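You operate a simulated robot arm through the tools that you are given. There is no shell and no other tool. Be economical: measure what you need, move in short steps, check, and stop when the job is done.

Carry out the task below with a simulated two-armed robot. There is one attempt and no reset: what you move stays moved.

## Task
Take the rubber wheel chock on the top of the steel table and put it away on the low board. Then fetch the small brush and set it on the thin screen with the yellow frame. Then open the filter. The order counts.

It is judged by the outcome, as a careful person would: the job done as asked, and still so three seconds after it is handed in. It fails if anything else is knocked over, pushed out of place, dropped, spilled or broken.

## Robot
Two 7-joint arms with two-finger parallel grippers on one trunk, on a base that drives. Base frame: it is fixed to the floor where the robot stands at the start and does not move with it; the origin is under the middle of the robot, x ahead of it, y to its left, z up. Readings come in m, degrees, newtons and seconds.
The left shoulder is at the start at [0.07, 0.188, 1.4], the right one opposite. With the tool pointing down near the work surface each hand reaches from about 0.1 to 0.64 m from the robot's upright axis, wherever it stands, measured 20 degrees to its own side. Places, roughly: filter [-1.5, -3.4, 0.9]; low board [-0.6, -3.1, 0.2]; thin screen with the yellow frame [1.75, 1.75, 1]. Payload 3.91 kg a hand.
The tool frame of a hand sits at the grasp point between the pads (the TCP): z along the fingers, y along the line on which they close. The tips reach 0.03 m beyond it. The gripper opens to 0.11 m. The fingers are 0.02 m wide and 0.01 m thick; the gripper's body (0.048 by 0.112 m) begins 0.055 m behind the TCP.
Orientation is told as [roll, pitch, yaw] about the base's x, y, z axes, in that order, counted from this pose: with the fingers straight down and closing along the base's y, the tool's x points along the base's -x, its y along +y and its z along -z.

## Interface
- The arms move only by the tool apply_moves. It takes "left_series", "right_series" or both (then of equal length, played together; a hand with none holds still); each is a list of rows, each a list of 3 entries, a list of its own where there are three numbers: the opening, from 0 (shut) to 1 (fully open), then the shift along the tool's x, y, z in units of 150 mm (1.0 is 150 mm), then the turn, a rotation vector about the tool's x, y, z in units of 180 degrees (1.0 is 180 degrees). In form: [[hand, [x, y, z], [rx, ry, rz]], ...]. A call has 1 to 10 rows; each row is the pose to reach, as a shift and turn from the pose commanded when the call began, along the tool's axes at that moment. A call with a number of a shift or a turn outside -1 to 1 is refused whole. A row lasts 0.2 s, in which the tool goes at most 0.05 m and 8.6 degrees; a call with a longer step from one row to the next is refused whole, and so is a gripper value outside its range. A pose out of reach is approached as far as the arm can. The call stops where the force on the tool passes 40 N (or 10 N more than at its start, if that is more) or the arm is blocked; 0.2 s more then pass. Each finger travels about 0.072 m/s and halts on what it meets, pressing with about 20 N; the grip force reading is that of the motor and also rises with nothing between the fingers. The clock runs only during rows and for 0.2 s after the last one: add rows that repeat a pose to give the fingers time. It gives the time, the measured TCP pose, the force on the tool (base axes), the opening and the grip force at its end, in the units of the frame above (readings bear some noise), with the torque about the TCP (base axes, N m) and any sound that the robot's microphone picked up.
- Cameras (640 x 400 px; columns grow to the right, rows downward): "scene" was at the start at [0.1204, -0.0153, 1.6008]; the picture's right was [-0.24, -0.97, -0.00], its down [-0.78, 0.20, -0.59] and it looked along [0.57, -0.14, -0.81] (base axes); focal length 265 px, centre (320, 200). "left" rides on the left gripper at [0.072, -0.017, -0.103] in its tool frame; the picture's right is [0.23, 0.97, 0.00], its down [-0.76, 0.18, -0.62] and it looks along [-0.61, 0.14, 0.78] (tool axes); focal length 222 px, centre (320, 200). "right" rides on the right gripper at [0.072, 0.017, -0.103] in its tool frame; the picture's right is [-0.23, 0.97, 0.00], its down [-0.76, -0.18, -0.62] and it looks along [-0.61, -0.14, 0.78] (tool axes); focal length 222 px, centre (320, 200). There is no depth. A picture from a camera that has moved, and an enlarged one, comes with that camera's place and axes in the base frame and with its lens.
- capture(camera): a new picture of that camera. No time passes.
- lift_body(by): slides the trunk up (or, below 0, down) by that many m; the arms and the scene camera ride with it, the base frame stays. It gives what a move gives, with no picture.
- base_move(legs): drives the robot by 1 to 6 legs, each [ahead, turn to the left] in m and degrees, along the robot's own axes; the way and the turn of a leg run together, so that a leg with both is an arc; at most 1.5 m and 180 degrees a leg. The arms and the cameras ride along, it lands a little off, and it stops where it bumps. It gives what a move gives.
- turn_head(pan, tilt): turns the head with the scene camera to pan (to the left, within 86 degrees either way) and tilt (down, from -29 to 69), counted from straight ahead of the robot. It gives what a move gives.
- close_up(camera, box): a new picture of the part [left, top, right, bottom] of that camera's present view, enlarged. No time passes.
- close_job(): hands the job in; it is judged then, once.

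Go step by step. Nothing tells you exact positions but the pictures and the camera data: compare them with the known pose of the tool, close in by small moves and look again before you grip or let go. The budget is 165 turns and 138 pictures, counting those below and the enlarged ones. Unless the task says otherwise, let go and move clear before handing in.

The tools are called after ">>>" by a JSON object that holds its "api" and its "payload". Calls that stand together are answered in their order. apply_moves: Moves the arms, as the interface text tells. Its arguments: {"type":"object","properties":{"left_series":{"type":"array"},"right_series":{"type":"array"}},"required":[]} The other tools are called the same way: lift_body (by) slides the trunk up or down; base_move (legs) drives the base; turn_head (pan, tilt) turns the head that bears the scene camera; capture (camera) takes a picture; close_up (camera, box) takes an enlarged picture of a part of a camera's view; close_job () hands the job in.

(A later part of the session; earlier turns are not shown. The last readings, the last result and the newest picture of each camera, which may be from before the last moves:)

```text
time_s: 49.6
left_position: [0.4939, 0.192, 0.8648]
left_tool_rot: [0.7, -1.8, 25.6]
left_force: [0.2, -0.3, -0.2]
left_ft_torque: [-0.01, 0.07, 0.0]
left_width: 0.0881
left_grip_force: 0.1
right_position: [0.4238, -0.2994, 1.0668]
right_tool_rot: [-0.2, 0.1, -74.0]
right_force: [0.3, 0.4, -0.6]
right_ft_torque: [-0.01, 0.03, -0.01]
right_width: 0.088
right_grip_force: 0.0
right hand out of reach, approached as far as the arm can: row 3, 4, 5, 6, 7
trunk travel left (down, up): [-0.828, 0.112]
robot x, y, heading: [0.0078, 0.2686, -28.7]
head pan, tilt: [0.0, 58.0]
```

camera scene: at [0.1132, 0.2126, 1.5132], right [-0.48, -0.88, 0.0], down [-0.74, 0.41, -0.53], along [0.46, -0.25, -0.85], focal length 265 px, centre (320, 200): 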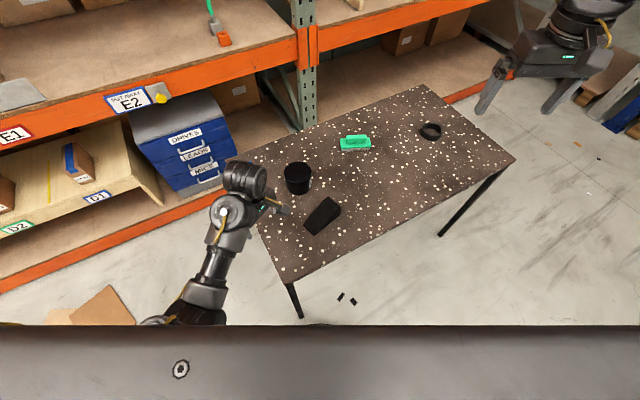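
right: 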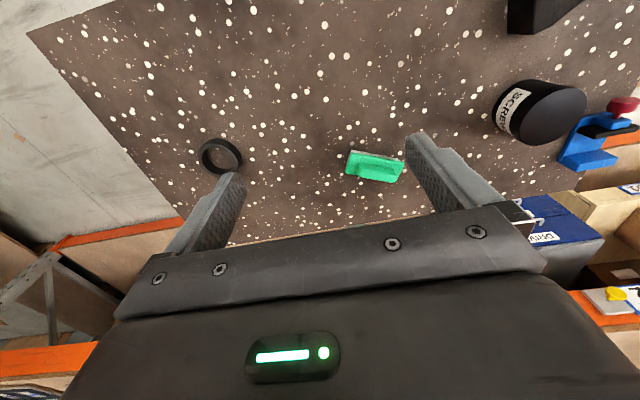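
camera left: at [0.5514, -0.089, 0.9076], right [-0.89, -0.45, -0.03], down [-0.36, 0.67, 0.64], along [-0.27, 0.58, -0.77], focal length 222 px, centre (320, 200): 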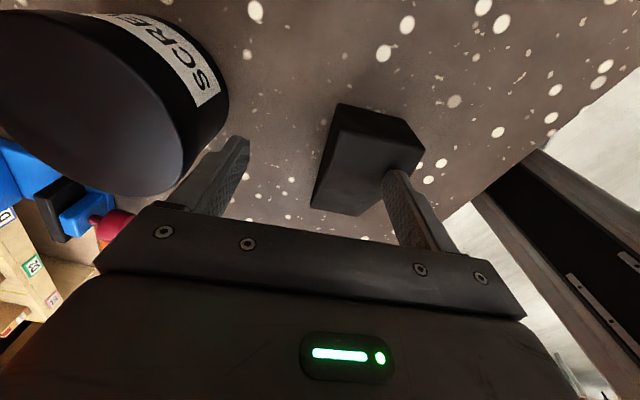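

Higher up the elbow folds too tightly; I'll lower first and then move in sideways.

>>> {"api": "apply_moves", "payload": {"right_series": [[0.8, [0, 0, 0.2], [0, 0, 0]], [0.8, [0, 0, 0.5], [0, 0, 0]], [0.8, [0, 0, 0.8], [0, 0, 0]], [0.8, [0, 0, 0.9], [0, 0, 0]]]}}

```text
time_s: 50.6
left_position: [0.4939, 0.1914, 0.8667]
left_tool_rot: [0.7, -1.8, 25.7]
left_force: [-0.8, -0.6, -1.5]
left_ft_torque: [0.0, 0.03, 0.03]
left_width: 0.088
left_grip_force: 0.1
right_position: [0.4211, -0.2991, 0.9274]
right_tool_rot: [0.0, 0.2, -73.8]
right_force: [-0.5, 0.5, 0.1]
right_ft_torque: [-0.01, -0.01, -0.03]
right_width: 0.0878
right_grip_force: 0.1
trunk travel left (down, up): [-0.828, 0.112]
robot x, y, heading: [0.0059, 0.2662, -29.0]
head pan, tilt: [0.0, 58.0]
```

>>> {"api": "apply_moves", "payload": {"right_series": [[0.8, [0.2, 0.1, 0], [0, 0, 0.005]], [0.8, [0.45, 0.22, 0], [0, 0, 0.01]], [0.8, [0.7, 0.35, 0], [0, 0, 0.015]], [0.8, [0.887, 0.46, 0], [0, 0, 0.018]]]}}

```text
time_s: 51.6
left_position: [0.493, 0.1924, 0.8667]
left_tool_rot: [0.6, -1.9, 25.7]
left_force: [0.1, -1.1, 0.2]
left_ft_torque: [-0.03, 0.01, -0.05]
left_width: 0.088
left_grip_force: 0.0
right_position: [0.4788, -0.1688, 0.9082]
right_tool_rot: [-0.1, 0.1, -77.0]
right_force: [-0.4, 0.2, -0.1]
right_ft_torque: [0.0, 0.04, 0.02]
right_width: 0.0882
right_grip_force: 0.0
right hand out of reach, approached as far as the arm can: row 2, 3, 4
trunk travel left (down, up): [-0.828, 0.112]
robot x, y, heading: [0.0124, 0.266, -28.6]
head pan, tilt: [0.0, 58.0]
```

The shoulder is too close; raising the trunk to its top gives the arm room.

>>> {"api": "lift_body", "payload": {"by": 0.11}}

>>> {"api": "apply_moves", "payload": {"right_series": [[0.8, [0, 0, 0.2], [0, 0, 0]], [0.8, [0, 0, 0.5], [0, 0, 0]], [0.8, [0.2, 0.05, 0.7], [0, 0, 0]], [0.8, [0.5, 0.05, 0.75], [0, 0, 0]], [0.8, [0.8, 0.05, 0.75], [0, 0, 0]], [0.8, [1, 0.05, 0.75], [0, 0, 0]]]}}

```text
time_s: 53.0
left_position: [0.4918, 0.1908, 0.9778]
left_tool_rot: [0.7, -2.0, 25.5]
left_force: [-1.1, -0.1, 0.0]
left_ft_torque: [0.02, 0.0, 0.01]
left_width: 0.0881
left_grip_force: 0.0
right_position: [0.4766, -0.1682, 1.0181]
right_tool_rot: [-0.1, 0.2, -76.9]
right_force: [0.6, 0.3, -0.1]
right_ft_torque: [-0.03, -0.01, -0.02]
right_width: 0.0878
right_grip_force: 0.1
trunk travel left (down, up): [-0.938, 0.002]
robot x, y, heading: [0.0108, 0.2679, -28.8]
head pan, tilt: [0.0, 58.0]
```

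```text
time_s: 54.4
left_position: [0.4921, 0.193, 0.9771]
left_tool_rot: [0.6, -1.9, 25.6]
left_force: [0.0, 0.3, 0.6]
left_ft_torque: [-0.02, 0.0, 0.04]
left_width: 0.0881
left_grip_force: 0.0
right_position: [0.4503, -0.02, 0.9058]
right_tool_rot: [-0.1, 0.3, -77.1]
right_force: [0.3, 0.2, 0.7]
right_ft_torque: [-0.04, 0.01, 0.0]
right_width: 0.0879
right_grip_force: 0.0
trunk travel left (down, up): [-0.938, 0.002]
robot x, y, heading: [0.0098, 0.2705, -28.8]
head pan, tilt: [0.0, 58.0]
```

Good reach now. Centring over the chock and descending to z≈0.84 for a look.

>>> {"api": "apply_moves", "payload": {"right_series": [[0.8, [0.03, 0.1, 0], [0, 0, 0]], [0.8, [0.054, 0.209, 0.1], [0, 0, 0]], [0.8, [0.054, 0.209, 0.3], [0, 0, 0]], [0.8, [0.054, 0.209, 0.44], [0, 0, 0]]]}}

>>> {"api": "capture", "payload": {"camera": "right"}}

```text
time_s: 55.4
left_position: [0.4923, 0.1915, 0.9762]
left_tool_rot: [0.7, -1.9, 25.6]
left_force: [-0.4, -0.2, 0.3]
left_ft_torque: [0.02, -0.02, 0.02]
left_width: 0.0879
left_grip_force: 0.1
right_position: [0.4792, -0.0058, 0.8416]
right_tool_rot: [0.0, 0.3, -77.0]
right_force: [0.3, -0.1, -0.6]
right_ft_torque: [-0.01, 0.04, -0.01]
right_width: 0.088
right_grip_force: 0.2
trunk travel left (down, up): [-0.938, 0.002]
robot x, y, heading: [0.0096, 0.2676, -28.9]
head pan, tilt: [0.0, 58.0]
```

```text
105 pictures are left
camera right: at [0.4794, 0.0679, 0.9458], right [1.0, 0.0, 0.0], down [0.0, -0.79, 0.62], along [0.0, -0.62, -0.79], focal length 222 px, centre (320, 200)
```

right: 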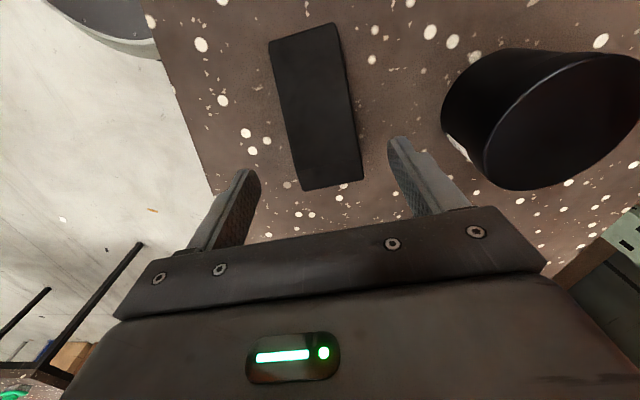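

Well centred. Lowering to straddle and checking.

>>> {"api": "apply_moves", "payload": {"right_series": [[0.8, [0, 0, 0.15], [0, 0, 0]], [0.8, [0, 0, 0.3], [0, 0, 0]], [0.8, [0, 0, 0.45], [0, 0, 0]], [0.8, [0, 0, 0.565], [0, 0, 0]]]}}

>>> {"api": "capture", "payload": {"camera": "right"}}

```text
time_s: 56.4
left_position: [0.4934, 0.1919, 0.9764]
left_tool_rot: [0.6, -1.9, 25.6]
left_force: [0.1, -0.4, 0.0]
left_ft_torque: [0.01, 0.0, 0.03]
left_width: 0.0881
left_grip_force: 0.2
right_position: [0.469, 0.0003, 0.7888]
right_tool_rot: [-0.3, 0.4, -77.0]
right_force: [0.8, 0.7, 0.2]
right_ft_torque: [0.0, 0.0, -0.01]
right_width: 0.0883
right_grip_force: 0.1
right hand out of reach, approached as far as the arm can: row 2, 3, 4
trunk travel left (down, up): [-0.938, 0.002]
robot x, y, heading: [0.0142, 0.2697, -28.8]
head pan, tilt: [0.0, 58.0]
```

```text
104 pictures are left
camera right: at [0.469, 0.0724, 0.893], right [1.0, 0.0, 0.0], down [0.0, -0.79, 0.62], along [-0.01, -0.62, -0.79], focal length 222 px, centre (320, 200)
```

right: 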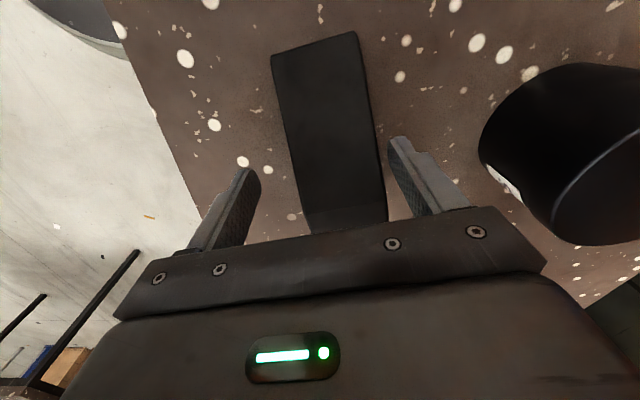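

Here it is full extension; a small trunk drop does the rest. I'll re-centre slightly higher, then lower the body.

>>> {"api": "apply_moves", "payload": {"right_series": [[0.8, [-0.025, 0.03, -0.1], [0, 0, 0]], [0.8, [-0.05, 0.057, -0.15], [0, 0, 0]], [0.8, [-0.05, 0.057, -0.15], [0, 0, 0]]]}}

>>> {"api": "lift_body", "payload": {"by": -0.045}}

>>> {"api": "capture", "payload": {"camera": "right"}}

```text
time_s: 57.2
left_position: [0.4923, 0.1922, 0.9782]
left_tool_rot: [0.8, -1.9, 25.6]
left_force: [1.0, -0.3, 0.1]
left_ft_torque: [-0.01, -0.01, 0.0]
left_width: 0.0877
left_grip_force: 0.0
right_position: [0.4795, -0.0063, 0.8107]
right_tool_rot: [-0.1, 0.3, -77.2]
right_force: [-0.6, 0.7, -0.7]
right_ft_torque: [0.02, -0.02, -0.03]
right_width: 0.0881
right_grip_force: 0.0
trunk travel left (down, up): [-0.938, 0.002]
robot x, y, heading: [0.0105, 0.2681, -28.9]
head pan, tilt: [0.0, 58.0]
```

```text
time_s: 58.1
left_position: [0.4919, 0.1914, 0.9322]
left_tool_rot: [0.8, -1.9, 25.6]
left_force: [0.0, -0.6, -0.9]
left_ft_torque: [0.0, -0.01, 0.02]
left_width: 0.0882
left_grip_force: 0.0
right_position: [0.4803, -0.0061, 0.7679]
right_tool_rot: [-0.1, 0.4, -77.0]
right_force: [1.9, -0.2, 0.9]
right_ft_torque: [-0.01, 0.01, 0.01]
right_width: 0.0879
right_grip_force: 0.0
trunk travel left (down, up): [-0.893, 0.047]
robot x, y, heading: [0.0132, 0.2673, -28.9]
head pan, tilt: [0.0, 58.0]
```

```text
103 pictures are left
camera right: at [0.4803, 0.0677, 0.8713], right [1.0, 0.0, 0.0], down [0.0, -0.79, 0.62], along [0.0, -0.62, -0.79], focal length 222 px, centre (320, 200)
```

right: 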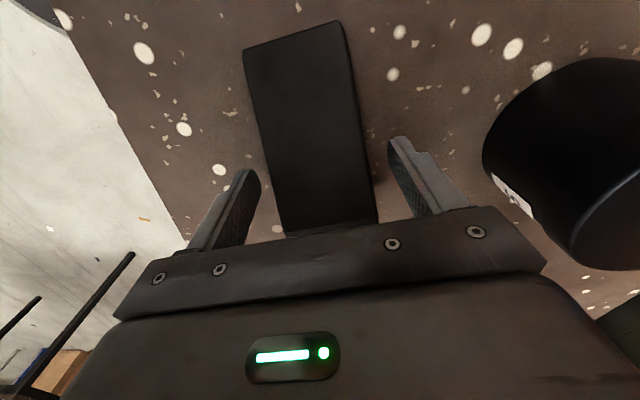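

Both fingers straddle it. Down another 12 mm, then close.

>>> {"api": "lift_body", "payload": {"by": -0.012}}

>>> {"api": "apply_moves", "payload": {"right_series": [[0.5, [0, 0, 0], [0, 0, 0]], [0.3, [0, 0, 0], [0, 0, 0]], [0.1, [0, 0, 0], [0, 0, 0]], [0.1, [0, 0, 0], [0, 0, 0]], [0.1, [0, 0, 0], [0, 0, 0]]]}}

>>> {"api": "capture", "payload": {"camera": "right"}}

```text
time_s: 58.7
left_position: [0.4927, 0.1913, 0.9201]
left_tool_rot: [0.7, -2.0, 25.5]
left_force: [-0.2, -0.2, -0.5]
left_ft_torque: [0.0, 0.01, 0.02]
left_width: 0.088
left_grip_force: 0.0
right_position: [0.4798, -0.0052, 0.7534]
right_tool_rot: [-0.1, 0.3, -77.0]
right_force: [0.0, 0.1, -0.2]
right_ft_torque: [0.02, 0.0, -0.02]
right_width: 0.0879
right_grip_force: 0.0
trunk travel left (down, up): [-0.881, 0.059]
robot x, y, heading: [0.0105, 0.2632, -28.8]
head pan, tilt: [0.0, 58.0]
```

```text
time_s: 59.9
left_position: [0.4929, 0.1928, 0.9196]
left_tool_rot: [0.7, -1.9, 25.6]
left_force: [-0.1, -0.6, -0.7]
left_ft_torque: [0.0, 0.03, 0.02]
left_width: 0.0879
left_grip_force: 0.1
right_position: [0.4794, -0.0054, 0.7546]
right_tool_rot: [-0.2, 0.3, -77.0]
right_force: [0.0, 0.5, 1.9]
right_ft_torque: [0.06, 0.0, 0.27]
right_width: 0.0598
right_grip_force: 20.2
trunk travel left (down, up): [-0.881, 0.059]
robot x, y, heading: [0.0125, 0.2684, -28.9]
head pan, tilt: [0.0, 58.0]
```

```text
102 pictures are left
camera right: at [0.4803, 0.0677, 0.8593], right [1.0, 0.0, 0.0], down [0.0, -0.79, 0.62], along [0.0, -0.62, -0.79], focal length 222 px, centre (320, 200)
```

right: 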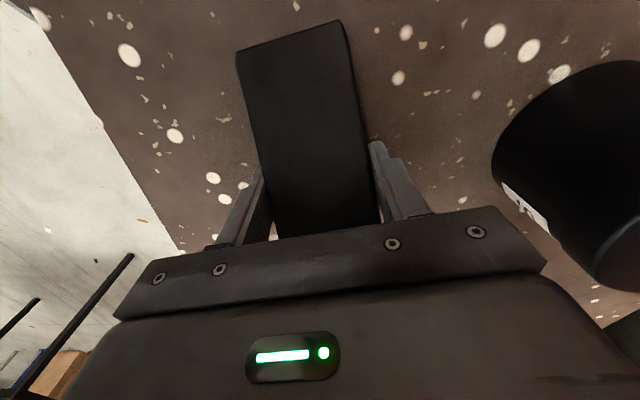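

Gripped at 0.06 m. Lifting with the trunk, then the arm.

>>> {"api": "lift_body", "payload": {"by": 0.055}}

>>> {"api": "apply_moves", "payload": {"right_series": [[0.1, [0, 0, -0.2], [0, 0, 0]], [0.1, [0, 0, -0.4], [0, 0, 0]], [0.1, [0, 0, -0.6], [0, 0, 0]], [0.1, [0, 0, -0.8], [0, 0, 0]]]}}

>>> {"api": "capture", "payload": {"camera": "scene"}}

```text
time_s: 60.9
left_position: [0.4942, 0.1917, 0.9761]
left_tool_rot: [0.7, -1.9, 25.7]
left_force: [-0.4, 0.7, -0.3]
left_ft_torque: [-0.04, 0.03, 0.01]
left_width: 0.0879
left_grip_force: 0.0
right_position: [0.4796, -0.0062, 0.8106]
right_tool_rot: [0.0, 0.3, -76.9]
right_force: [0.2, 0.7, -0.8]
right_ft_torque: [-0.01, -0.01, -0.01]
right_width: 0.0109
right_grip_force: 0.0
trunk travel left (down, up): [-0.936, 0.004]
robot x, y, heading: [0.0095, 0.2673, -28.7]
head pan, tilt: [0.0, 58.0]
```

```text
time_s: 61.9
left_position: [0.4925, 0.1903, 0.9753]
left_tool_rot: [0.7, -1.9, 25.5]
left_force: [-0.6, -0.5, -0.6]
left_ft_torque: [0.02, -0.02, 0.02]
left_width: 0.0877
left_grip_force: 0.1
right_position: [0.508, -0.0086, 0.9195]
right_tool_rot: [-0.3, 0.5, -77.1]
right_force: [0.4, 0.0, -0.6]
right_ft_torque: [-0.01, 0.03, -0.02]
right_width: 0.0112
right_grip_force: 0.1
right hand out of reach, approached as far as the arm can: row 2, 3, 4
trunk travel left (down, up): [-0.936, 0.004]
robot x, y, heading: [0.0106, 0.2672, -28.8]
head pan, tilt: [0.0, 58.0]
```

```text
101 pictures are left
camera scene: at [0.1137, 0.2117, 1.6211], right [-0.48, -0.88, 0.0], down [-0.74, 0.41, -0.53], along [0.46, -0.25, -0.85], focal length 265 px, centre (320, 200)
```

scene: 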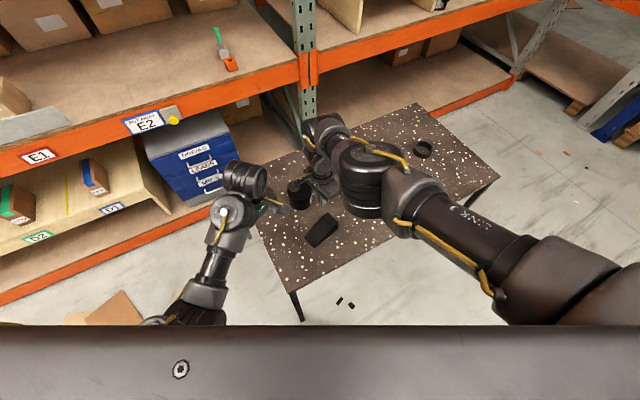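

The chock slipped out during the lift. I'll look at where it lies now.

>>> {"api": "apply_moves", "payload": {"right_series": [[0.4, [0, 0, 0], [0, 0, 0]], [0.8, [0, 0, 0], [0, 0, 0]], [0.8, [0, 0, 0], [0, 0, 0]]]}}

>>> {"api": "capture", "payload": {"camera": "right"}}

>>> {"api": "close_up", "payload": {"camera": "scene", "box": [260, 180, 380, 280]}}

```text
time_s: 62.7
left_position: [0.4918, 0.1921, 0.9748]
left_tool_rot: [0.7, -1.9, 25.6]
left_force: [0.5, 0.1, 0.0]
left_ft_torque: [0.02, -0.02, 0.02]
left_width: 0.0881
left_grip_force: 0.0
right_position: [0.5085, -0.0086, 0.92]
right_tool_rot: [-0.4, 0.4, -77.0]
right_force: [0.4, 0.4, 1.4]
right_ft_torque: [0.0, -0.02, -0.02]
right_width: 0.0879
right_grip_force: 0.0
trunk travel left (down, up): [-0.936, 0.004]
robot x, y, heading: [0.0116, 0.2645, -28.7]
head pan, tilt: [0.0, 58.0]
```

```text
100 pictures are left
camera right: at [0.5084, 0.0657, 1.0241], right [1.0, 0.0, -0.01], down [0.0, -0.79, 0.62], along [-0.01, -0.62, -0.79], focal length 222 px, centre (320, 200)
```

right: 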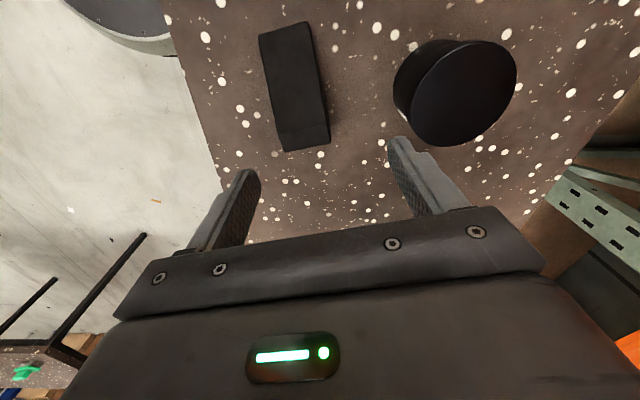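

```text
4.00 times, centred on (320, 230) of scene
camera zoom: at [0.1135, 0.2135, 1.6212], right [-0.48, -0.88, 0.0], down [-0.74, 0.41, -0.53], along [0.46, -0.26, -0.85], focal length 1061 px, centre (320, 80)
```

zoom: 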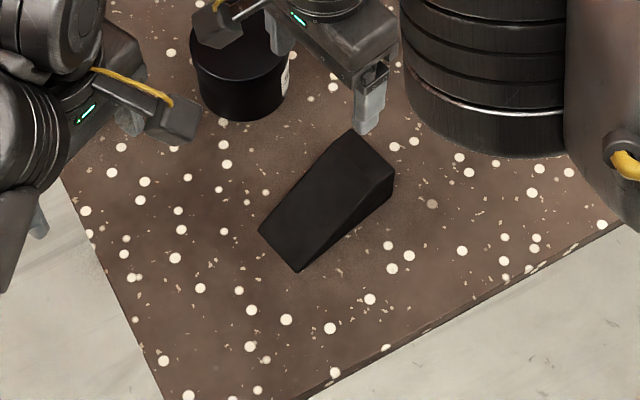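

The chock stayed put; my grip was likely too high on the sloped part (table seems nearer 0.71). I'll regrip nearer the tall end and lower.

>>> {"api": "apply_moves", "payload": {"right_series": [[0.8, [-0.02, -0.11, 0], [0, 0, 0.008]], [0.8, [-0.041, -0.218, 0.1], [0, 0, 0.0167]], [0.8, [-0.041, -0.218, 0.3], [0, 0, 0.0167]], [0.8, [-0.041, -0.218, 0.5], [0, 0, 0.0167]], [0.8, [-0.041, -0.218, 0.6], [0, 0, 0.0167]]]}}

>>> {"api": "capture", "payload": {"camera": "right"}}

```text
time_s: 63.9
left_position: [0.4931, 0.1913, 0.9766]
left_tool_rot: [0.7, -1.9, 25.7]
left_force: [-0.3, -0.3, 0.6]
left_ft_torque: [-0.01, -0.02, 0.01]
left_width: 0.088
left_grip_force: 0.1
right_position: [0.476, -0.0216, 0.8285]
right_tool_rot: [-0.2, 0.3, -80.0]
right_force: [0.1, 1.0, 0.6]
right_ft_torque: [0.0, -0.01, 0.04]
right_width: 0.0881
right_grip_force: 0.2
right hand out of reach, approached as far as the arm can: row 1, 2, 3
trunk travel left (down, up): [-0.936, 0.004]
robot x, y, heading: [0.0063, 0.2699, -28.8]
head pan, tilt: [0.0, 58.0]
```

```text
98 pictures are left
camera right: at [0.4813, 0.0525, 0.9317], right [1.0, -0.06, 0.0], down [-0.04, -0.78, 0.62], along [-0.04, -0.62, -0.78], focal length 222 px, centre (320, 200)
```

right: 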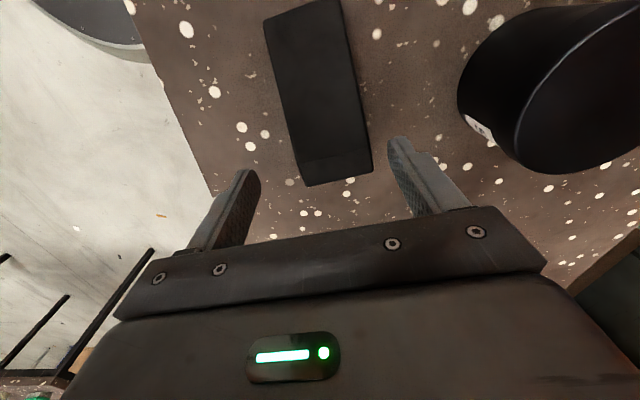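

Aligned. Lowering by the trunk in two steps.

>>> {"api": "lift_body", "payload": {"by": -0.07}}

>>> {"api": "lift_body", "payload": {"by": -0.013}}

>>> {"api": "capture", "payload": {"camera": "right"}}

```text
time_s: 65.0
left_position: [0.4918, 0.1935, 0.9037]
left_tool_rot: [0.7, -1.8, 25.5]
left_force: [0.2, 0.3, 0.1]
left_ft_torque: [0.0, -0.02, -0.02]
left_width: 0.088
left_grip_force: 0.2
right_position: [0.4773, -0.022, 0.7587]
right_tool_rot: [0.0, 0.3, -80.1]
right_force: [-0.7, -0.3, 0.1]
right_ft_torque: [-0.01, 0.04, -0.01]
right_width: 0.088
right_grip_force: 0.1
trunk travel left (down, up): [-0.866, 0.074]
robot x, y, heading: [0.0091, 0.2654, -28.7]
head pan, tilt: [0.0, 58.0]
```

```text
time_s: 65.7
left_position: [0.4922, 0.1919, 0.8922]
left_tool_rot: [0.6, -2.1, 25.6]
left_force: [-0.6, 0.5, -1.1]
left_ft_torque: [0.03, 0.05, 0.0]
left_width: 0.0879
left_grip_force: 0.1
right_position: [0.4804, -0.0214, 0.7492]
right_tool_rot: [0.1, 0.1, -79.9]
right_force: [-6.2, 3.2, 20.2]
right_ft_torque: [-0.15, 1.18, -0.39]
right_width: 0.0912
right_grip_force: 2.8
trunk travel left (down, up): [-0.853, 0.087]
robot x, y, heading: [0.0091, 0.2717, -28.8]
head pan, tilt: [0.0, 58.0]
stopped: the force on the tool passed its limit (the readings are from after the stop); the commanded pose is now the measured one
```

```text
97 pictures are left
camera right: at [0.4838, 0.0535, 0.8542], right [1.0, -0.05, 0.0], down [-0.04, -0.78, 0.62], along [-0.03, -0.62, -0.78], focal length 222 px, centre (320, 200)
```

right: 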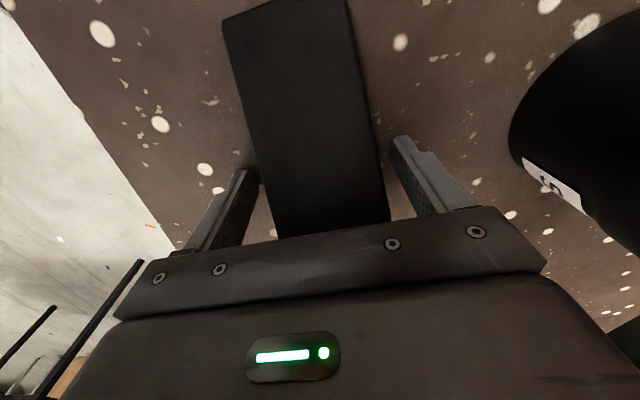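

The fingertips just touched the table. Up 3 mm, then close fully.

>>> {"api": "lift_body", "payload": {"by": 0.004}}

>>> {"api": "apply_moves", "payload": {"right_series": [[0.5, [0, 0, 0], [0, 0, 0]], [0.2, [0, 0, 0], [0, 0, 0]], [0, [0, 0, 0], [0, 0, 0]], [0, [0, 0, 0], [0, 0, 0]], [0, [0, 0, 0], [0, 0, 0]], [0, [0, 0, 0], [0, 0, 0]]]}}

>>> {"api": "lift_body", "payload": {"by": 0.015}}

>>> {"api": "capture", "payload": {"camera": "right"}}

```text
time_s: 66.2
left_position: [0.4926, 0.191, 0.8969]
left_tool_rot: [0.7, -1.9, 25.5]
left_force: [-1.0, -0.6, 0.6]
left_ft_torque: [0.0, -0.02, 0.01]
left_width: 0.0881
left_grip_force: 0.0
right_position: [0.4799, -0.0232, 0.7518]
right_tool_rot: [0.1, 0.1, -80.0]
right_force: [0.2, -0.1, 0.5]
right_ft_torque: [-0.01, -0.02, 0.01]
right_width: 0.088
right_grip_force: 0.2
trunk travel left (down, up): [-0.857, 0.083]
robot x, y, heading: [0.015, 0.2699, -28.9]
head pan, tilt: [0.0, 58.0]
```

```text
time_s: 67.6
left_position: [0.4919, 0.1923, 0.8974]
left_tool_rot: [0.7, -1.9, 25.6]
left_force: [-0.5, 0.2, 0.0]
left_ft_torque: [0.01, 0.01, 0.01]
left_width: 0.088
left_grip_force: 0.0
right_position: [0.4812, -0.023, 0.7522]
right_tool_rot: [0.3, 0.2, -80.0]
right_force: [2.9, -1.9, 5.1]
right_ft_torque: [0.0, 0.19, 0.16]
right_width: 0.0603
right_grip_force: 20.1
trunk travel left (down, up): [-0.857, 0.083]
robot x, y, heading: [0.0108, 0.2669, -28.8]
head pan, tilt: [0.0, 58.0]
```

```text
time_s: 68.2
left_position: [0.4923, 0.1919, 0.9119]
left_tool_rot: [0.7, -1.9, 25.6]
left_force: [0.7, -0.6, -0.2]
left_ft_torque: [-0.01, 0.02, -0.01]
left_width: 0.088
left_grip_force: 0.0
right_position: [0.4791, -0.0225, 0.7672]
right_tool_rot: [0.0, 0.1, -80.0]
right_force: [0.0, -0.1, -3.6]
right_ft_torque: [-0.03, -0.01, 0.01]
right_width: 0.0603
right_grip_force: 20.7
trunk travel left (down, up): [-0.872, 0.068]
robot x, y, heading: [0.0088, 0.2645, -28.7]
head pan, tilt: [0.0, 58.0]
```

```text
96 pictures are left
camera right: at [0.4838, 0.0519, 0.8708], right [1.0, -0.05, 0.0], down [-0.04, -0.78, 0.62], along [-0.03, -0.62, -0.78], focal length 222 px, centre (320, 200)
```

right: 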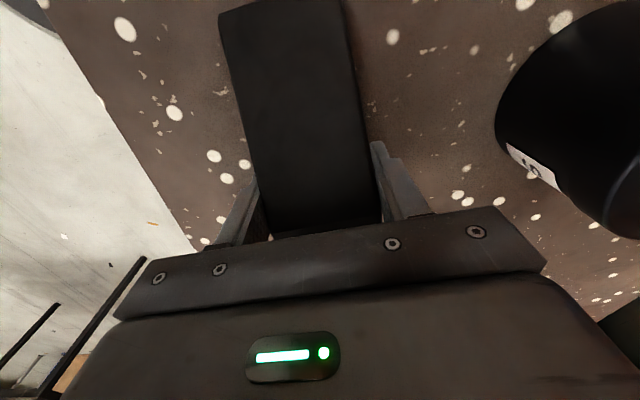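

It holds now (about 0.37 kg). I'll lift further gently.

>>> {"api": "lift_body", "payload": {"by": 0.065}}

>>> {"api": "apply_moves", "payload": {"right_series": [[0, [0, 0, -0.08], [0, 0, 0]], [0, [0, 0, -0.2], [0, 0, 0]], [0, [0, 0, -0.32], [0, 0, 0]], [0, [0, 0, -0.4], [0, 0, 0]]]}}

```text
time_s: 69.3
left_position: [0.4927, 0.1913, 0.9774]
left_tool_rot: [0.7, -1.9, 25.5]
left_force: [-0.7, -0.1, -0.8]
left_ft_torque: [0.01, 0.0, 0.05]
left_width: 0.0881
left_grip_force: 0.1
right_position: [0.4798, -0.0223, 0.8323]
right_tool_rot: [0.0, 0.1, -80.0]
right_force: [0.1, -0.7, -3.8]
right_ft_torque: [-0.05, 0.01, -0.03]
right_width: 0.0604
right_grip_force: 19.6
trunk travel left (down, up): [-0.937, 0.003]
robot x, y, heading: [0.0042, 0.2658, -29.0]
head pan, tilt: [0.0, 58.0]
```

```text
time_s: 70.3
left_position: [0.4918, 0.1888, 0.9767]
left_tool_rot: [0.8, -2.1, 25.6]
left_force: [0.8, -0.1, 0.0]
left_ft_torque: [0.02, -0.01, -0.03]
left_width: 0.0881
left_grip_force: 0.1
right_position: [0.4803, -0.0274, 0.8909]
right_tool_rot: [0.2, 0.2, -80.1]
right_force: [1.4, -0.6, -4.0]
right_ft_torque: [-0.04, -0.01, -0.01]
right_width: 0.0602
right_grip_force: 19.9
right hand out of reach, approached as far as the arm can: row 3
trunk travel left (down, up): [-0.937, 0.003]
robot x, y, heading: [0.0102, 0.2669, -28.8]
head pan, tilt: [0.0, 58.0]
```

Now back away from the table, turn toward the far rack and drive part way to inspect the low board.

>>> {"api": "base_move", "payload": {"legs": [[-0.25, 0], [0, -61], [1.3, 0]]}}

>>> {"api": "turn_head", "payload": {"pan": -15, "tilt": 25}}

>>> {"api": "capture", "payload": {"camera": "scene"}}

```text
time_s: 80.9
left_position: [-0.0293, -1.3638, 0.9769]
left_tool_rot: [0.6, -1.9, -35.0]
left_force: [0.8, -0.6, -0.9]
left_ft_torque: [0.03, -0.01, 0.02]
left_width: 0.0881
left_grip_force: 0.0
right_position: [-0.2222, -1.4593, 0.8909]
right_tool_rot: [0.1, 0.2, -140.5]
right_force: [-0.4, -0.8, -4.2]
right_ft_torque: [-0.02, 0.06, 0.0]
right_width: 0.0601
right_grip_force: 19.7
trunk travel left (down, up): [-0.937, 0.003]
robot x, y, heading: [-0.2021, -0.9075, -89.2]
head pan, tilt: [0.0, 58.0]
```

```text
time_s: 81.9
left_position: [-0.029, -1.3643, 0.9763]
left_tool_rot: [0.8, -1.9, -35.0]
left_force: [0.4, -1.1, -0.1]
left_ft_torque: [0.05, 0.0, 0.03]
left_width: 0.0878
left_grip_force: 0.1
right_position: [-0.2211, -1.4599, 0.89]
right_tool_rot: [0.1, 0.2, -140.6]
right_force: [-1.2, -0.4, -3.8]
right_ft_torque: [-0.01, 0.05, 0.03]
right_width: 0.0599
right_grip_force: 20.1
trunk travel left (down, up): [-0.937, 0.003]
robot x, y, heading: [-0.1977, -0.9076, -89.5]
head pan, tilt: [-15.0, 25.0]
```

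```text
95 pictures are left
camera scene: at [-0.2231, -1.0439, 1.6704], right [-0.97, 0.25, 0.0], down [0.1, 0.41, -0.91], along [-0.22, -0.88, -0.42], focal length 265 px, centre (320, 200)
```

scene: 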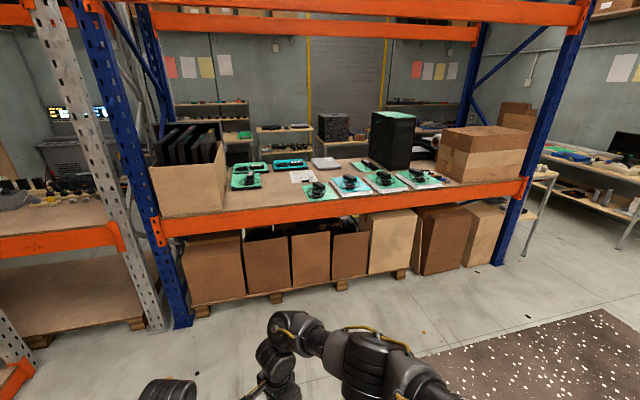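

Let me zoom into the lower part of that rack.

>>> {"api": "close_up", "payload": {"camera": "scene", "box": [160, 190, 420, 330]}}

>>> {"api": "close_up", "payload": {"camera": "scene", "box": [180, 100, 540, 220]}}

>>> {"api": "close_up", "payload": {"camera": "scene", "box": [400, 190, 640, 330]}}

```text
2.46 times, centred on (290, 260) of scene
camera zoom: at [-0.2231, -1.0439, 1.6704], right [-0.97, 0.25, 0.0], down [0.1, 0.41, -0.91], along [-0.22, -0.88, -0.42], focal length 653 px, centre (394, 52)
```

zoom: 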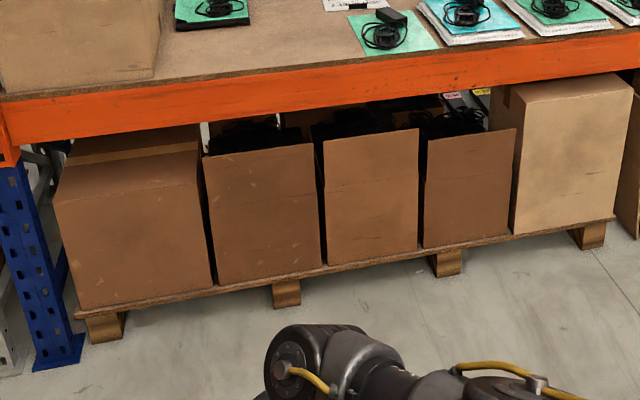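

```text
1.78 times, centred on (360, 160) of scene
camera zoom: at [-0.2231, -1.0439, 1.6704], right [-0.97, 0.25, 0.0], down [0.1, 0.41, -0.91], along [-0.22, -0.88, -0.42], focal length 472 px, centre (249, 271)
```

zoom: 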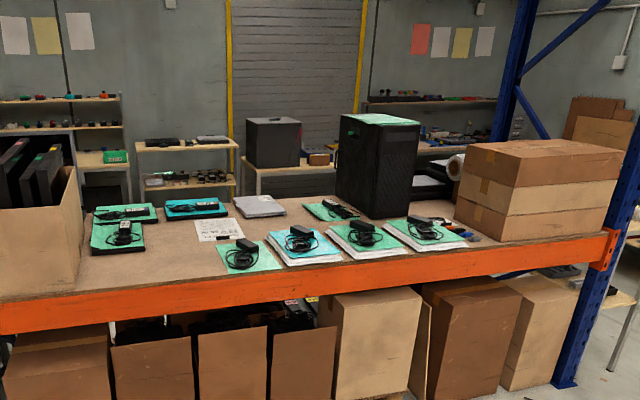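

```text
2.67 times, centred on (520, 260) of scene
camera zoom: at [-0.2231, -1.0439, 1.6704], right [-0.97, 0.25, 0.0], down [0.1, 0.41, -0.91], along [-0.22, -0.88, -0.42], focal length 707 px, centre (-213, 40)
```

zoom: 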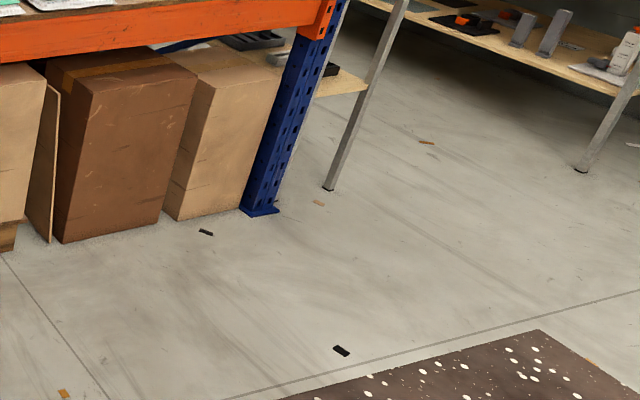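

The low board is the pallet-like deck under the rack (x −1.37…0.35, y −2.65 back), its front crowded with boxes. I'll go closer and lower the trunk to look for free space.

>>> {"api": "base_move", "payload": {"legs": [[0.75, -8]]}}

>>> {"api": "lift_body", "payload": {"by": -0.55}}

>>> {"api": "turn_head", "payload": {"pan": 0, "tilt": 15}}

>>> {"api": "capture", "payload": {"camera": "scene"}}

```text
time_s: 85.9
left_position: [-0.1335, -2.1221, 0.9773]
left_tool_rot: [0.7, -1.9, -42.7]
left_force: [-0.5, 0.1, 0.5]
left_ft_torque: [0.01, -0.02, -0.01]
left_width: 0.0878
left_grip_force: 0.0
right_position: [-0.337, -2.1907, 0.8905]
right_tool_rot: [0.1, 0.1, -148.2]
right_force: [0.0, -0.2, -4.0]
right_ft_torque: [-0.03, 0.0, -0.01]
right_width: 0.0597
right_grip_force: 19.8
trunk travel left (down, up): [-0.937, 0.003]
robot x, y, heading: [-0.2432, -1.6447, -97.0]
head pan, tilt: [-15.0, 25.0]
```

```text
refused: -0.55 is not a number from -0.4 to 0.4
```

```text
time_s: 86.7
left_position: [-0.1331, -2.1221, 0.9751]
left_tool_rot: [0.7, -2.0, -42.7]
left_force: [-0.7, -0.4, -1.5]
left_ft_torque: [-0.01, 0.02, 0.02]
left_width: 0.0881
left_grip_force: 0.1
right_position: [-0.3369, -2.1904, 0.8898]
right_tool_rot: [0.1, 0.1, -148.1]
right_force: [-0.5, 0.6, -3.6]
right_ft_torque: [-0.02, 0.03, -0.02]
right_width: 0.0602
right_grip_force: 20.0
trunk travel left (down, up): [-0.937, 0.003]
robot x, y, heading: [-0.2409, -1.6453, -97.1]
head pan, tilt: [0.0, 15.0]
```

```text
91 pictures are left
camera scene: at [-0.2605, -1.7864, 1.6866], right [-0.99, 0.12, 0.0], down [0.03, 0.26, -0.97], along [-0.12, -0.96, -0.26], focal length 265 px, centre (320, 200)
```

scene: 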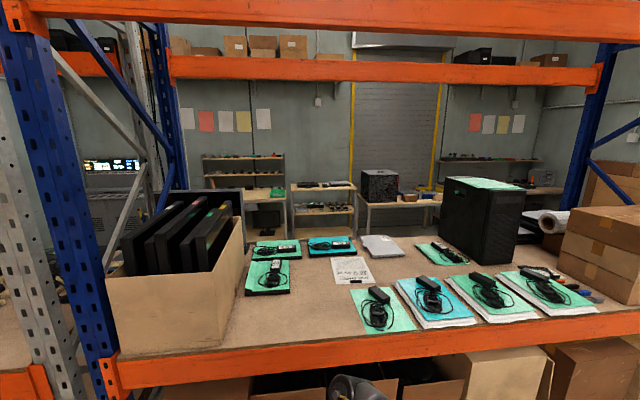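

>>> {"api": "close_up", "payload": {"camera": "scene", "box": [340, 150, 600, 330]}}

>>> {"api": "lift_body", "payload": {"by": -0.4}}

>>> {"api": "turn_head", "payload": {"pan": 0, "tilt": 30}}

>>> {"api": "capture", "payload": {"camera": "scene"}}

```text
2.22 times, centred on (470, 240) of scene
camera zoom: at [-0.2605, -1.7864, 1.6866], right [-0.99, 0.12, 0.0], down [0.03, 0.26, -0.97], along [-0.12, -0.96, -0.26], focal length 589 px, centre (-13, 111)
```

zoom: 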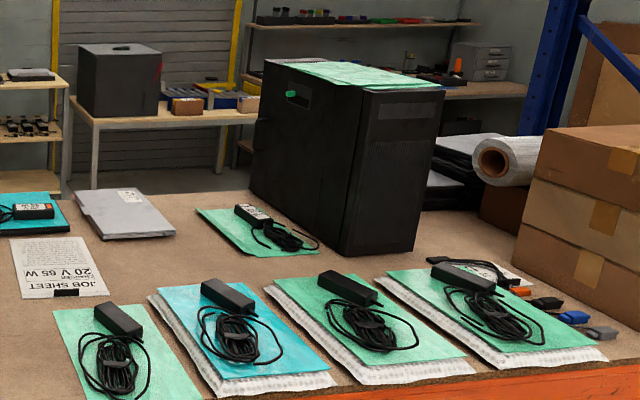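

```text
time_s: 90.5
left_position: [-0.1348, -2.1216, 0.5766]
left_tool_rot: [0.6, -2.0, -42.8]
left_force: [-0.7, 0.6, 0.4]
left_ft_torque: [0.02, 0.01, 0.02]
left_width: 0.0881
left_grip_force: 0.1
right_position: [-0.3381, -2.1894, 0.4912]
right_tool_rot: [0.1, 0.1, -148.2]
right_force: [-0.8, -0.4, -4.0]
right_ft_torque: [-0.04, 0.05, -0.01]
right_width: 0.06
right_grip_force: 20.1
trunk travel left (down, up): [-0.537, 0.403]
robot x, y, heading: [-0.2402, -1.6456, -97.3]
head pan, tilt: [0.0, 15.0]
```

```text
time_s: 91.3
left_position: [-0.134, -2.1209, 0.5764]
left_tool_rot: [0.7, -1.9, -42.7]
left_force: [-0.5, -0.4, 0.0]
left_ft_torque: [0.01, 0.02, -0.01]
left_width: 0.088
left_grip_force: 0.1
right_position: [-0.3374, -2.1897, 0.4912]
right_tool_rot: [0.1, 0.2, -148.3]
right_force: [-0.3, 0.2, -3.3]
right_ft_torque: [-0.03, 0.04, -0.02]
right_width: 0.0597
right_grip_force: 20.4
trunk travel left (down, up): [-0.537, 0.403]
robot x, y, heading: [-0.2387, -1.647, -96.7]
head pan, tilt: [0.0, 30.0]
```

```text
89 pictures are left
camera scene: at [-0.2599, -1.7828, 1.2626], right [-0.99, 0.12, 0.0], down [0.06, 0.5, -0.87], along [-0.11, -0.86, -0.5], focal length 265 px, centre (320, 200)
```

scene: 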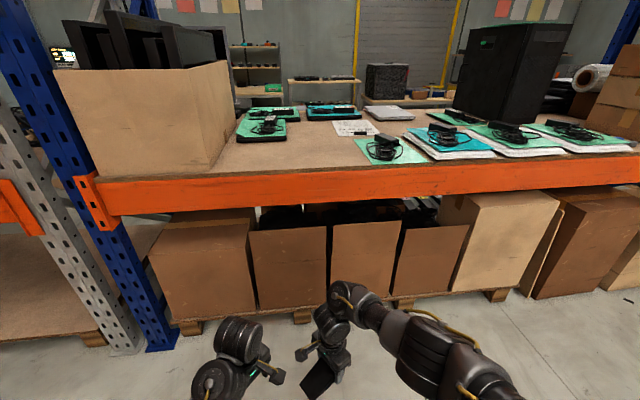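

I'll go lower and look between the boxes and beam for what is behind.

>>> {"api": "lift_body", "payload": {"by": -0.28}}

>>> {"api": "turn_head", "payload": {"pan": 0, "tilt": 15}}

>>> {"api": "close_up", "payload": {"camera": "scene", "box": [60, 120, 380, 320]}}

>>> {"api": "close_up", "payload": {"camera": "scene", "box": [320, 120, 640, 320]}}

```text
time_s: 94.1
left_position: [-0.1329, -2.1225, 0.2959]
left_tool_rot: [0.7, -2.0, -42.7]
left_force: [-0.5, 0.6, 0.9]
left_ft_torque: [0.0, -0.02, 0.01]
left_width: 0.088
left_grip_force: 0.2
right_position: [-0.3378, -2.1907, 0.213]
right_tool_rot: [0.1, 0.1, -148.3]
right_force: [0.3, -0.1, -3.5]
right_ft_torque: [-0.03, 0.03, 0.02]
right_width: 0.0601
right_grip_force: 19.4
trunk travel left (down, up): [-0.257, 0.683]
robot x, y, heading: [-0.2414, -1.6443, -97.2]
head pan, tilt: [0.0, 30.0]
```

```text
time_s: 94.9
left_position: [-0.1338, -2.1218, 0.2958]
left_tool_rot: [0.7, -1.9, -42.7]
left_force: [-0.2, 0.4, 0.0]
left_ft_torque: [0.02, 0.0, 0.01]
left_width: 0.0882
left_grip_force: 0.0
right_position: [-0.3369, -2.1901, 0.2111]
right_tool_rot: [0.1, 0.1, -148.2]
right_force: [-0.1, -0.4, -4.1]
right_ft_torque: [-0.04, 0.04, -0.03]
right_width: 0.0599
right_grip_force: 19.9
trunk travel left (down, up): [-0.257, 0.683]
robot x, y, heading: [-0.2398, -1.6462, -97.0]
head pan, tilt: [0.0, 15.0]
```

```text
2.00 times, centred on (220, 220) of scene
camera zoom: at [-0.2603, -1.7856, 1.0066], right [-0.99, 0.12, 0.0], down [0.03, 0.26, -0.97], along [-0.12, -0.96, -0.26], focal length 530 px, centre (520, 160)
```

zoom: 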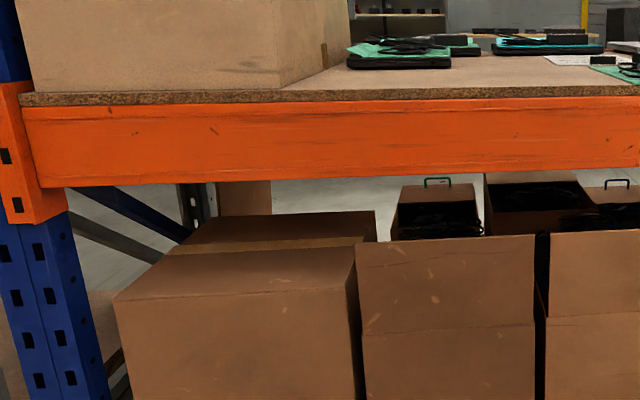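

```text
2.00 times, centred on (480, 220) of scene
camera zoom: at [-0.2603, -1.7856, 1.0066], right [-0.99, 0.12, 0.0], down [0.03, 0.26, -0.97], along [-0.12, -0.96, -0.26], focal length 530 px, centre (0, 160)
```

zoom: 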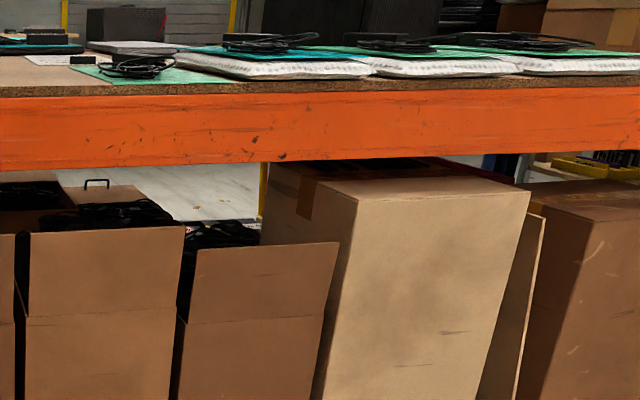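

The front row is full and more boxes are behind; I'll go round the rack's right side to look from behind. First raise the trunk for travel.

>>> {"api": "lift_body", "payload": {"by": 0.4}}

>>> {"api": "lift_body", "payload": {"by": 0.25}}

>>> {"api": "turn_head", "payload": {"pan": -70, "tilt": 35}}

>>> {"api": "capture", "payload": {"camera": "scene"}}

```text
time_s: 98.7
left_position: [-0.1331, -2.121, 0.6958]
left_tool_rot: [0.7, -1.9, -42.7]
left_force: [0.6, -0.5, -0.6]
left_ft_torque: [0.0, -0.05, 0.01]
left_width: 0.0881
left_grip_force: 0.1
right_position: [-0.337, -2.1906, 0.6108]
right_tool_rot: [0.1, 0.3, -148.3]
right_force: [-0.7, -0.1, -3.5]
right_ft_torque: [-0.05, 0.05, 0.01]
right_width: 0.06
right_grip_force: 20.1
trunk travel left (down, up): [-0.657, 0.283]
robot x, y, heading: [-0.2418, -1.642, -97.0]
head pan, tilt: [0.0, 15.0]
```

```text
time_s: 101.3
left_position: [-0.1343, -2.1217, 0.9455]
left_tool_rot: [0.7, -2.0, -42.7]
left_force: [0.5, -0.9, 0.2]
left_ft_torque: [0.03, -0.01, -0.01]
left_width: 0.088
left_grip_force: 0.0
right_position: [-0.3369, -2.1905, 0.861]
right_tool_rot: [0.0, 0.2, -148.2]
right_force: [0.1, 0.1, -4.0]
right_ft_torque: [-0.05, 0.02, 0.01]
right_width: 0.0597
right_grip_force: 19.6
trunk travel left (down, up): [-0.907, 0.033]
robot x, y, heading: [-0.2427, -1.6458, -97.2]
head pan, tilt: [0.0, 15.0]
```

```text
time_s: 102.7
left_position: [-0.1339, -2.1225, 0.9469]
left_tool_rot: [0.7, -1.8, -42.7]
left_force: [0.2, -0.6, 0.0]
left_ft_torque: [0.04, 0.02, -0.06]
left_width: 0.088
left_grip_force: 0.1
right_position: [-0.3367, -2.1909, 0.8616]
right_tool_rot: [0.0, 0.1, -148.2]
right_force: [-0.4, -0.4, -2.6]
right_ft_torque: [0.01, 0.05, 0.03]
right_width: 0.0599
right_grip_force: 20.8
trunk travel left (down, up): [-0.907, 0.033]
robot x, y, heading: [-0.2436, -1.6483, -97.0]
head pan, tilt: [-70.0, 35.0]
```

```text
86 pictures are left
camera scene: at [-0.3346, -1.713, 1.6248], right [-0.22, 0.97, 0.0], down [0.56, 0.13, -0.82], along [-0.8, -0.18, -0.57], focal length 265 px, centre (320, 200)
```

scene: 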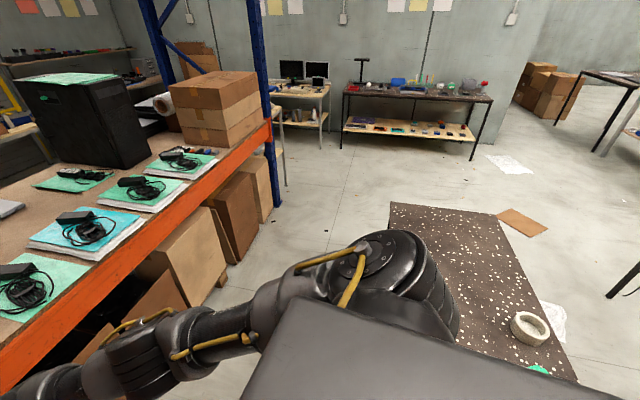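

The rack's back is closed off by benches, so the board must be used from the front. I'll lower and move closer to inspect the front edge and gaps.

>>> {"api": "lift_body", "payload": {"by": -0.4}}

>>> {"api": "base_move", "payload": {"legs": [[0.25, 5]]}}

>>> {"api": "turn_head", "payload": {"pan": 0, "tilt": 50}}

>>> {"api": "capture", "payload": {"camera": "scene"}}

>>> {"api": "turn_head", "payload": {"pan": -45, "tilt": 40}}

>>> {"api": "capture", "payload": {"camera": "scene"}}

```text
time_s: 106.5
left_position: [-0.1341, -2.1221, 0.546]
left_tool_rot: [0.7, -1.9, -42.7]
left_force: [-0.4, -0.5, 0.1]
left_ft_torque: [0.03, 0.01, -0.02]
left_width: 0.0878
left_grip_force: 0.0
right_position: [-0.337, -2.1899, 0.4603]
right_tool_rot: [0.1, 0.1, -148.3]
right_force: [-0.7, 0.3, -2.0]
right_ft_torque: [0.02, 0.01, -0.03]
right_width: 0.0597
right_grip_force: 19.6
trunk travel left (down, up): [-0.507, 0.433]
robot x, y, heading: [-0.2428, -1.6469, -97.2]
head pan, tilt: [-70.0, 35.0]
```

```text
time_s: 108.3
left_position: [-0.1154, -2.3544, 0.5459]
left_tool_rot: [0.8, -1.9, -37.9]
left_force: [0.4, 0.3, 0.4]
left_ft_torque: [0.02, -0.01, -0.01]
left_width: 0.0881
left_grip_force: 0.1
right_position: [-0.3137, -2.4387, 0.4612]
right_tool_rot: [-0.1, 0.2, -143.6]
right_force: [-1.0, -0.9, -3.5]
right_ft_torque: [-0.01, 0.05, -0.01]
right_width: 0.0598
right_grip_force: 20.0
trunk travel left (down, up): [-0.507, 0.433]
robot x, y, heading: [-0.265, -1.8893, -92.3]
head pan, tilt: [-70.0, 35.0]
```

```text
time_s: 109.7
left_position: [-0.1152, -2.3541, 0.5464]
left_tool_rot: [0.7, -2.0, -38.0]
left_force: [0.8, -0.3, 0.1]
left_ft_torque: [0.0, 0.0, 0.03]
left_width: 0.088
left_grip_force: 0.1
right_position: [-0.3122, -2.4395, 0.4608]
right_tool_rot: [0.2, 0.2, -143.6]
right_force: [0.1, 1.3, -3.7]
right_ft_torque: [-0.01, -0.03, -0.03]
right_width: 0.0602
right_grip_force: 19.7
trunk travel left (down, up): [-0.507, 0.433]
robot x, y, heading: [-0.2641, -1.8841, -92.5]
head pan, tilt: [0.0, 50.0]
```

```text
85 pictures are left
camera scene: at [-0.2682, -2.0134, 1.203], right [-1.0, 0.04, 0.0], down [0.03, 0.77, -0.64], along [-0.03, -0.64, -0.77], focal length 265 px, centre (320, 200)
```

scene: 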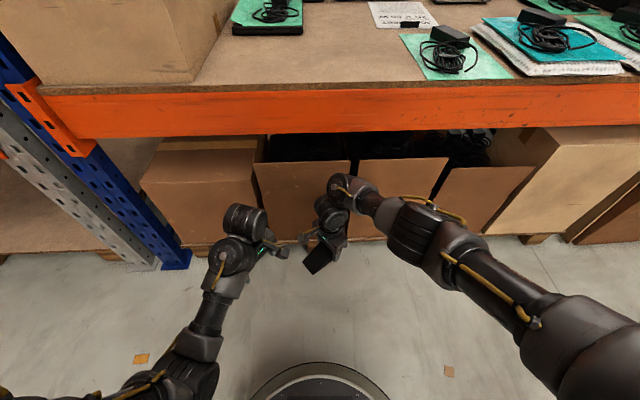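

```text
time_s: 110.8
left_position: [-0.1149, -2.3545, 0.5463]
left_tool_rot: [0.8, -1.8, -38.1]
left_force: [-0.2, -0.7, -0.2]
left_ft_torque: [-0.03, 0.0, 0.01]
left_width: 0.0883
left_grip_force: 0.0
right_position: [-0.3131, -2.4394, 0.4601]
right_tool_rot: [0.1, 0.2, -143.6]
right_force: [0.2, -0.4, -3.7]
right_ft_torque: [-0.02, 0.06, 0.0]
right_width: 0.06
right_grip_force: 19.3
trunk travel left (down, up): [-0.507, 0.433]
robot x, y, heading: [-0.259, -1.8913, -92.7]
head pan, tilt: [-45.0, 40.0]
```

```text
84 pictures are left
camera scene: at [-0.3274, -1.9941, 1.2172], right [-0.68, 0.74, 0.0], down [0.47, 0.44, -0.77], along [-0.56, -0.52, -0.64], focal length 265 px, centre (320, 200)
```

scene: 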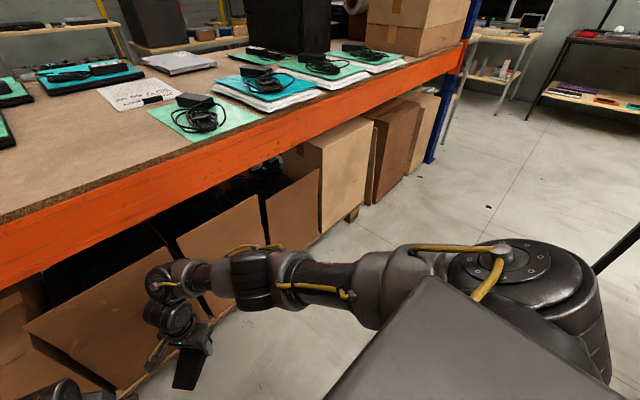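

>>> {"api": "turn_head", "payload": {"pan": 5, "tilt": 38}}

>>> {"api": "close_up", "payload": {"camera": "scene", "box": [120, 140, 380, 300]}}

>>> {"api": "close_up", "payload": {"camera": "scene", "box": [380, 140, 640, 300]}}

>>> {"api": "capture", "payload": {"camera": "left"}}

```text
time_s: 112.0
left_position: [-0.1152, -2.3545, 0.5462]
left_tool_rot: [0.7, -1.8, -38.0]
left_force: [0.3, 0.1, 0.0]
left_ft_torque: [0.01, -0.06, -0.02]
left_width: 0.0878
left_grip_force: 0.0
right_position: [-0.3126, -2.4391, 0.461]
right_tool_rot: [0.2, 0.2, -143.6]
right_force: [0.6, -0.3, -3.0]
right_ft_torque: [-0.01, 0.05, -0.02]
right_width: 0.0599
right_grip_force: 20.1
trunk travel left (down, up): [-0.507, 0.433]
robot x, y, heading: [-0.2594, -1.8883, -92.3]
head pan, tilt: [5.0, 38.0]
```

```text
2.46 times, centred on (250, 220) of scene
camera zoom: at [-0.2611, -2.0228, 1.2201], right [-1.0, -0.04, 0.0], down [-0.03, 0.62, -0.79], along [0.04, -0.79, -0.62], focal length 653 px, centre (492, 151)
```

zoom: 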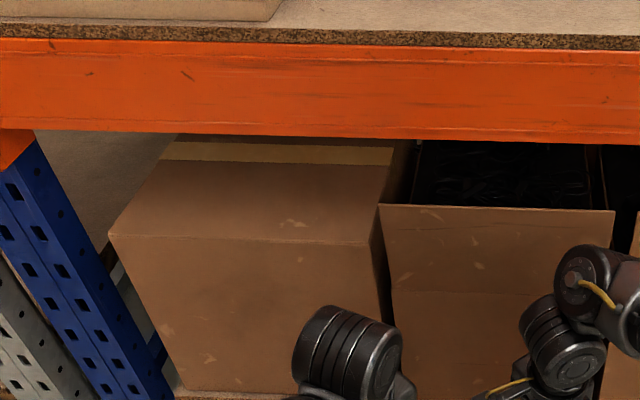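

```text
2.46 times, centred on (510, 220) of scene
camera zoom: at [-0.2611, -2.0228, 1.2201], right [-1.0, -0.04, 0.0], down [-0.03, 0.62, -0.79], along [0.04, -0.79, -0.62], focal length 653 px, centre (-148, 151)
```

zoom: 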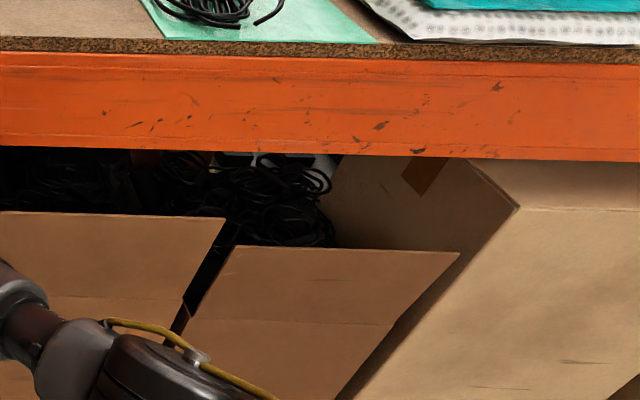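

```text
81 pictures are left
camera left: at [-0.1873, -2.3224, 0.647], right [0.42, 0.91, 0.0], down [0.69, -0.32, 0.65], along [0.59, -0.27, -0.76], focal length 222 px, centre (320, 200)
```

left: 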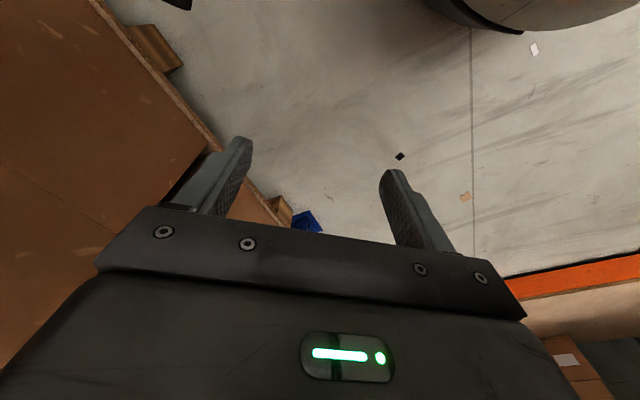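

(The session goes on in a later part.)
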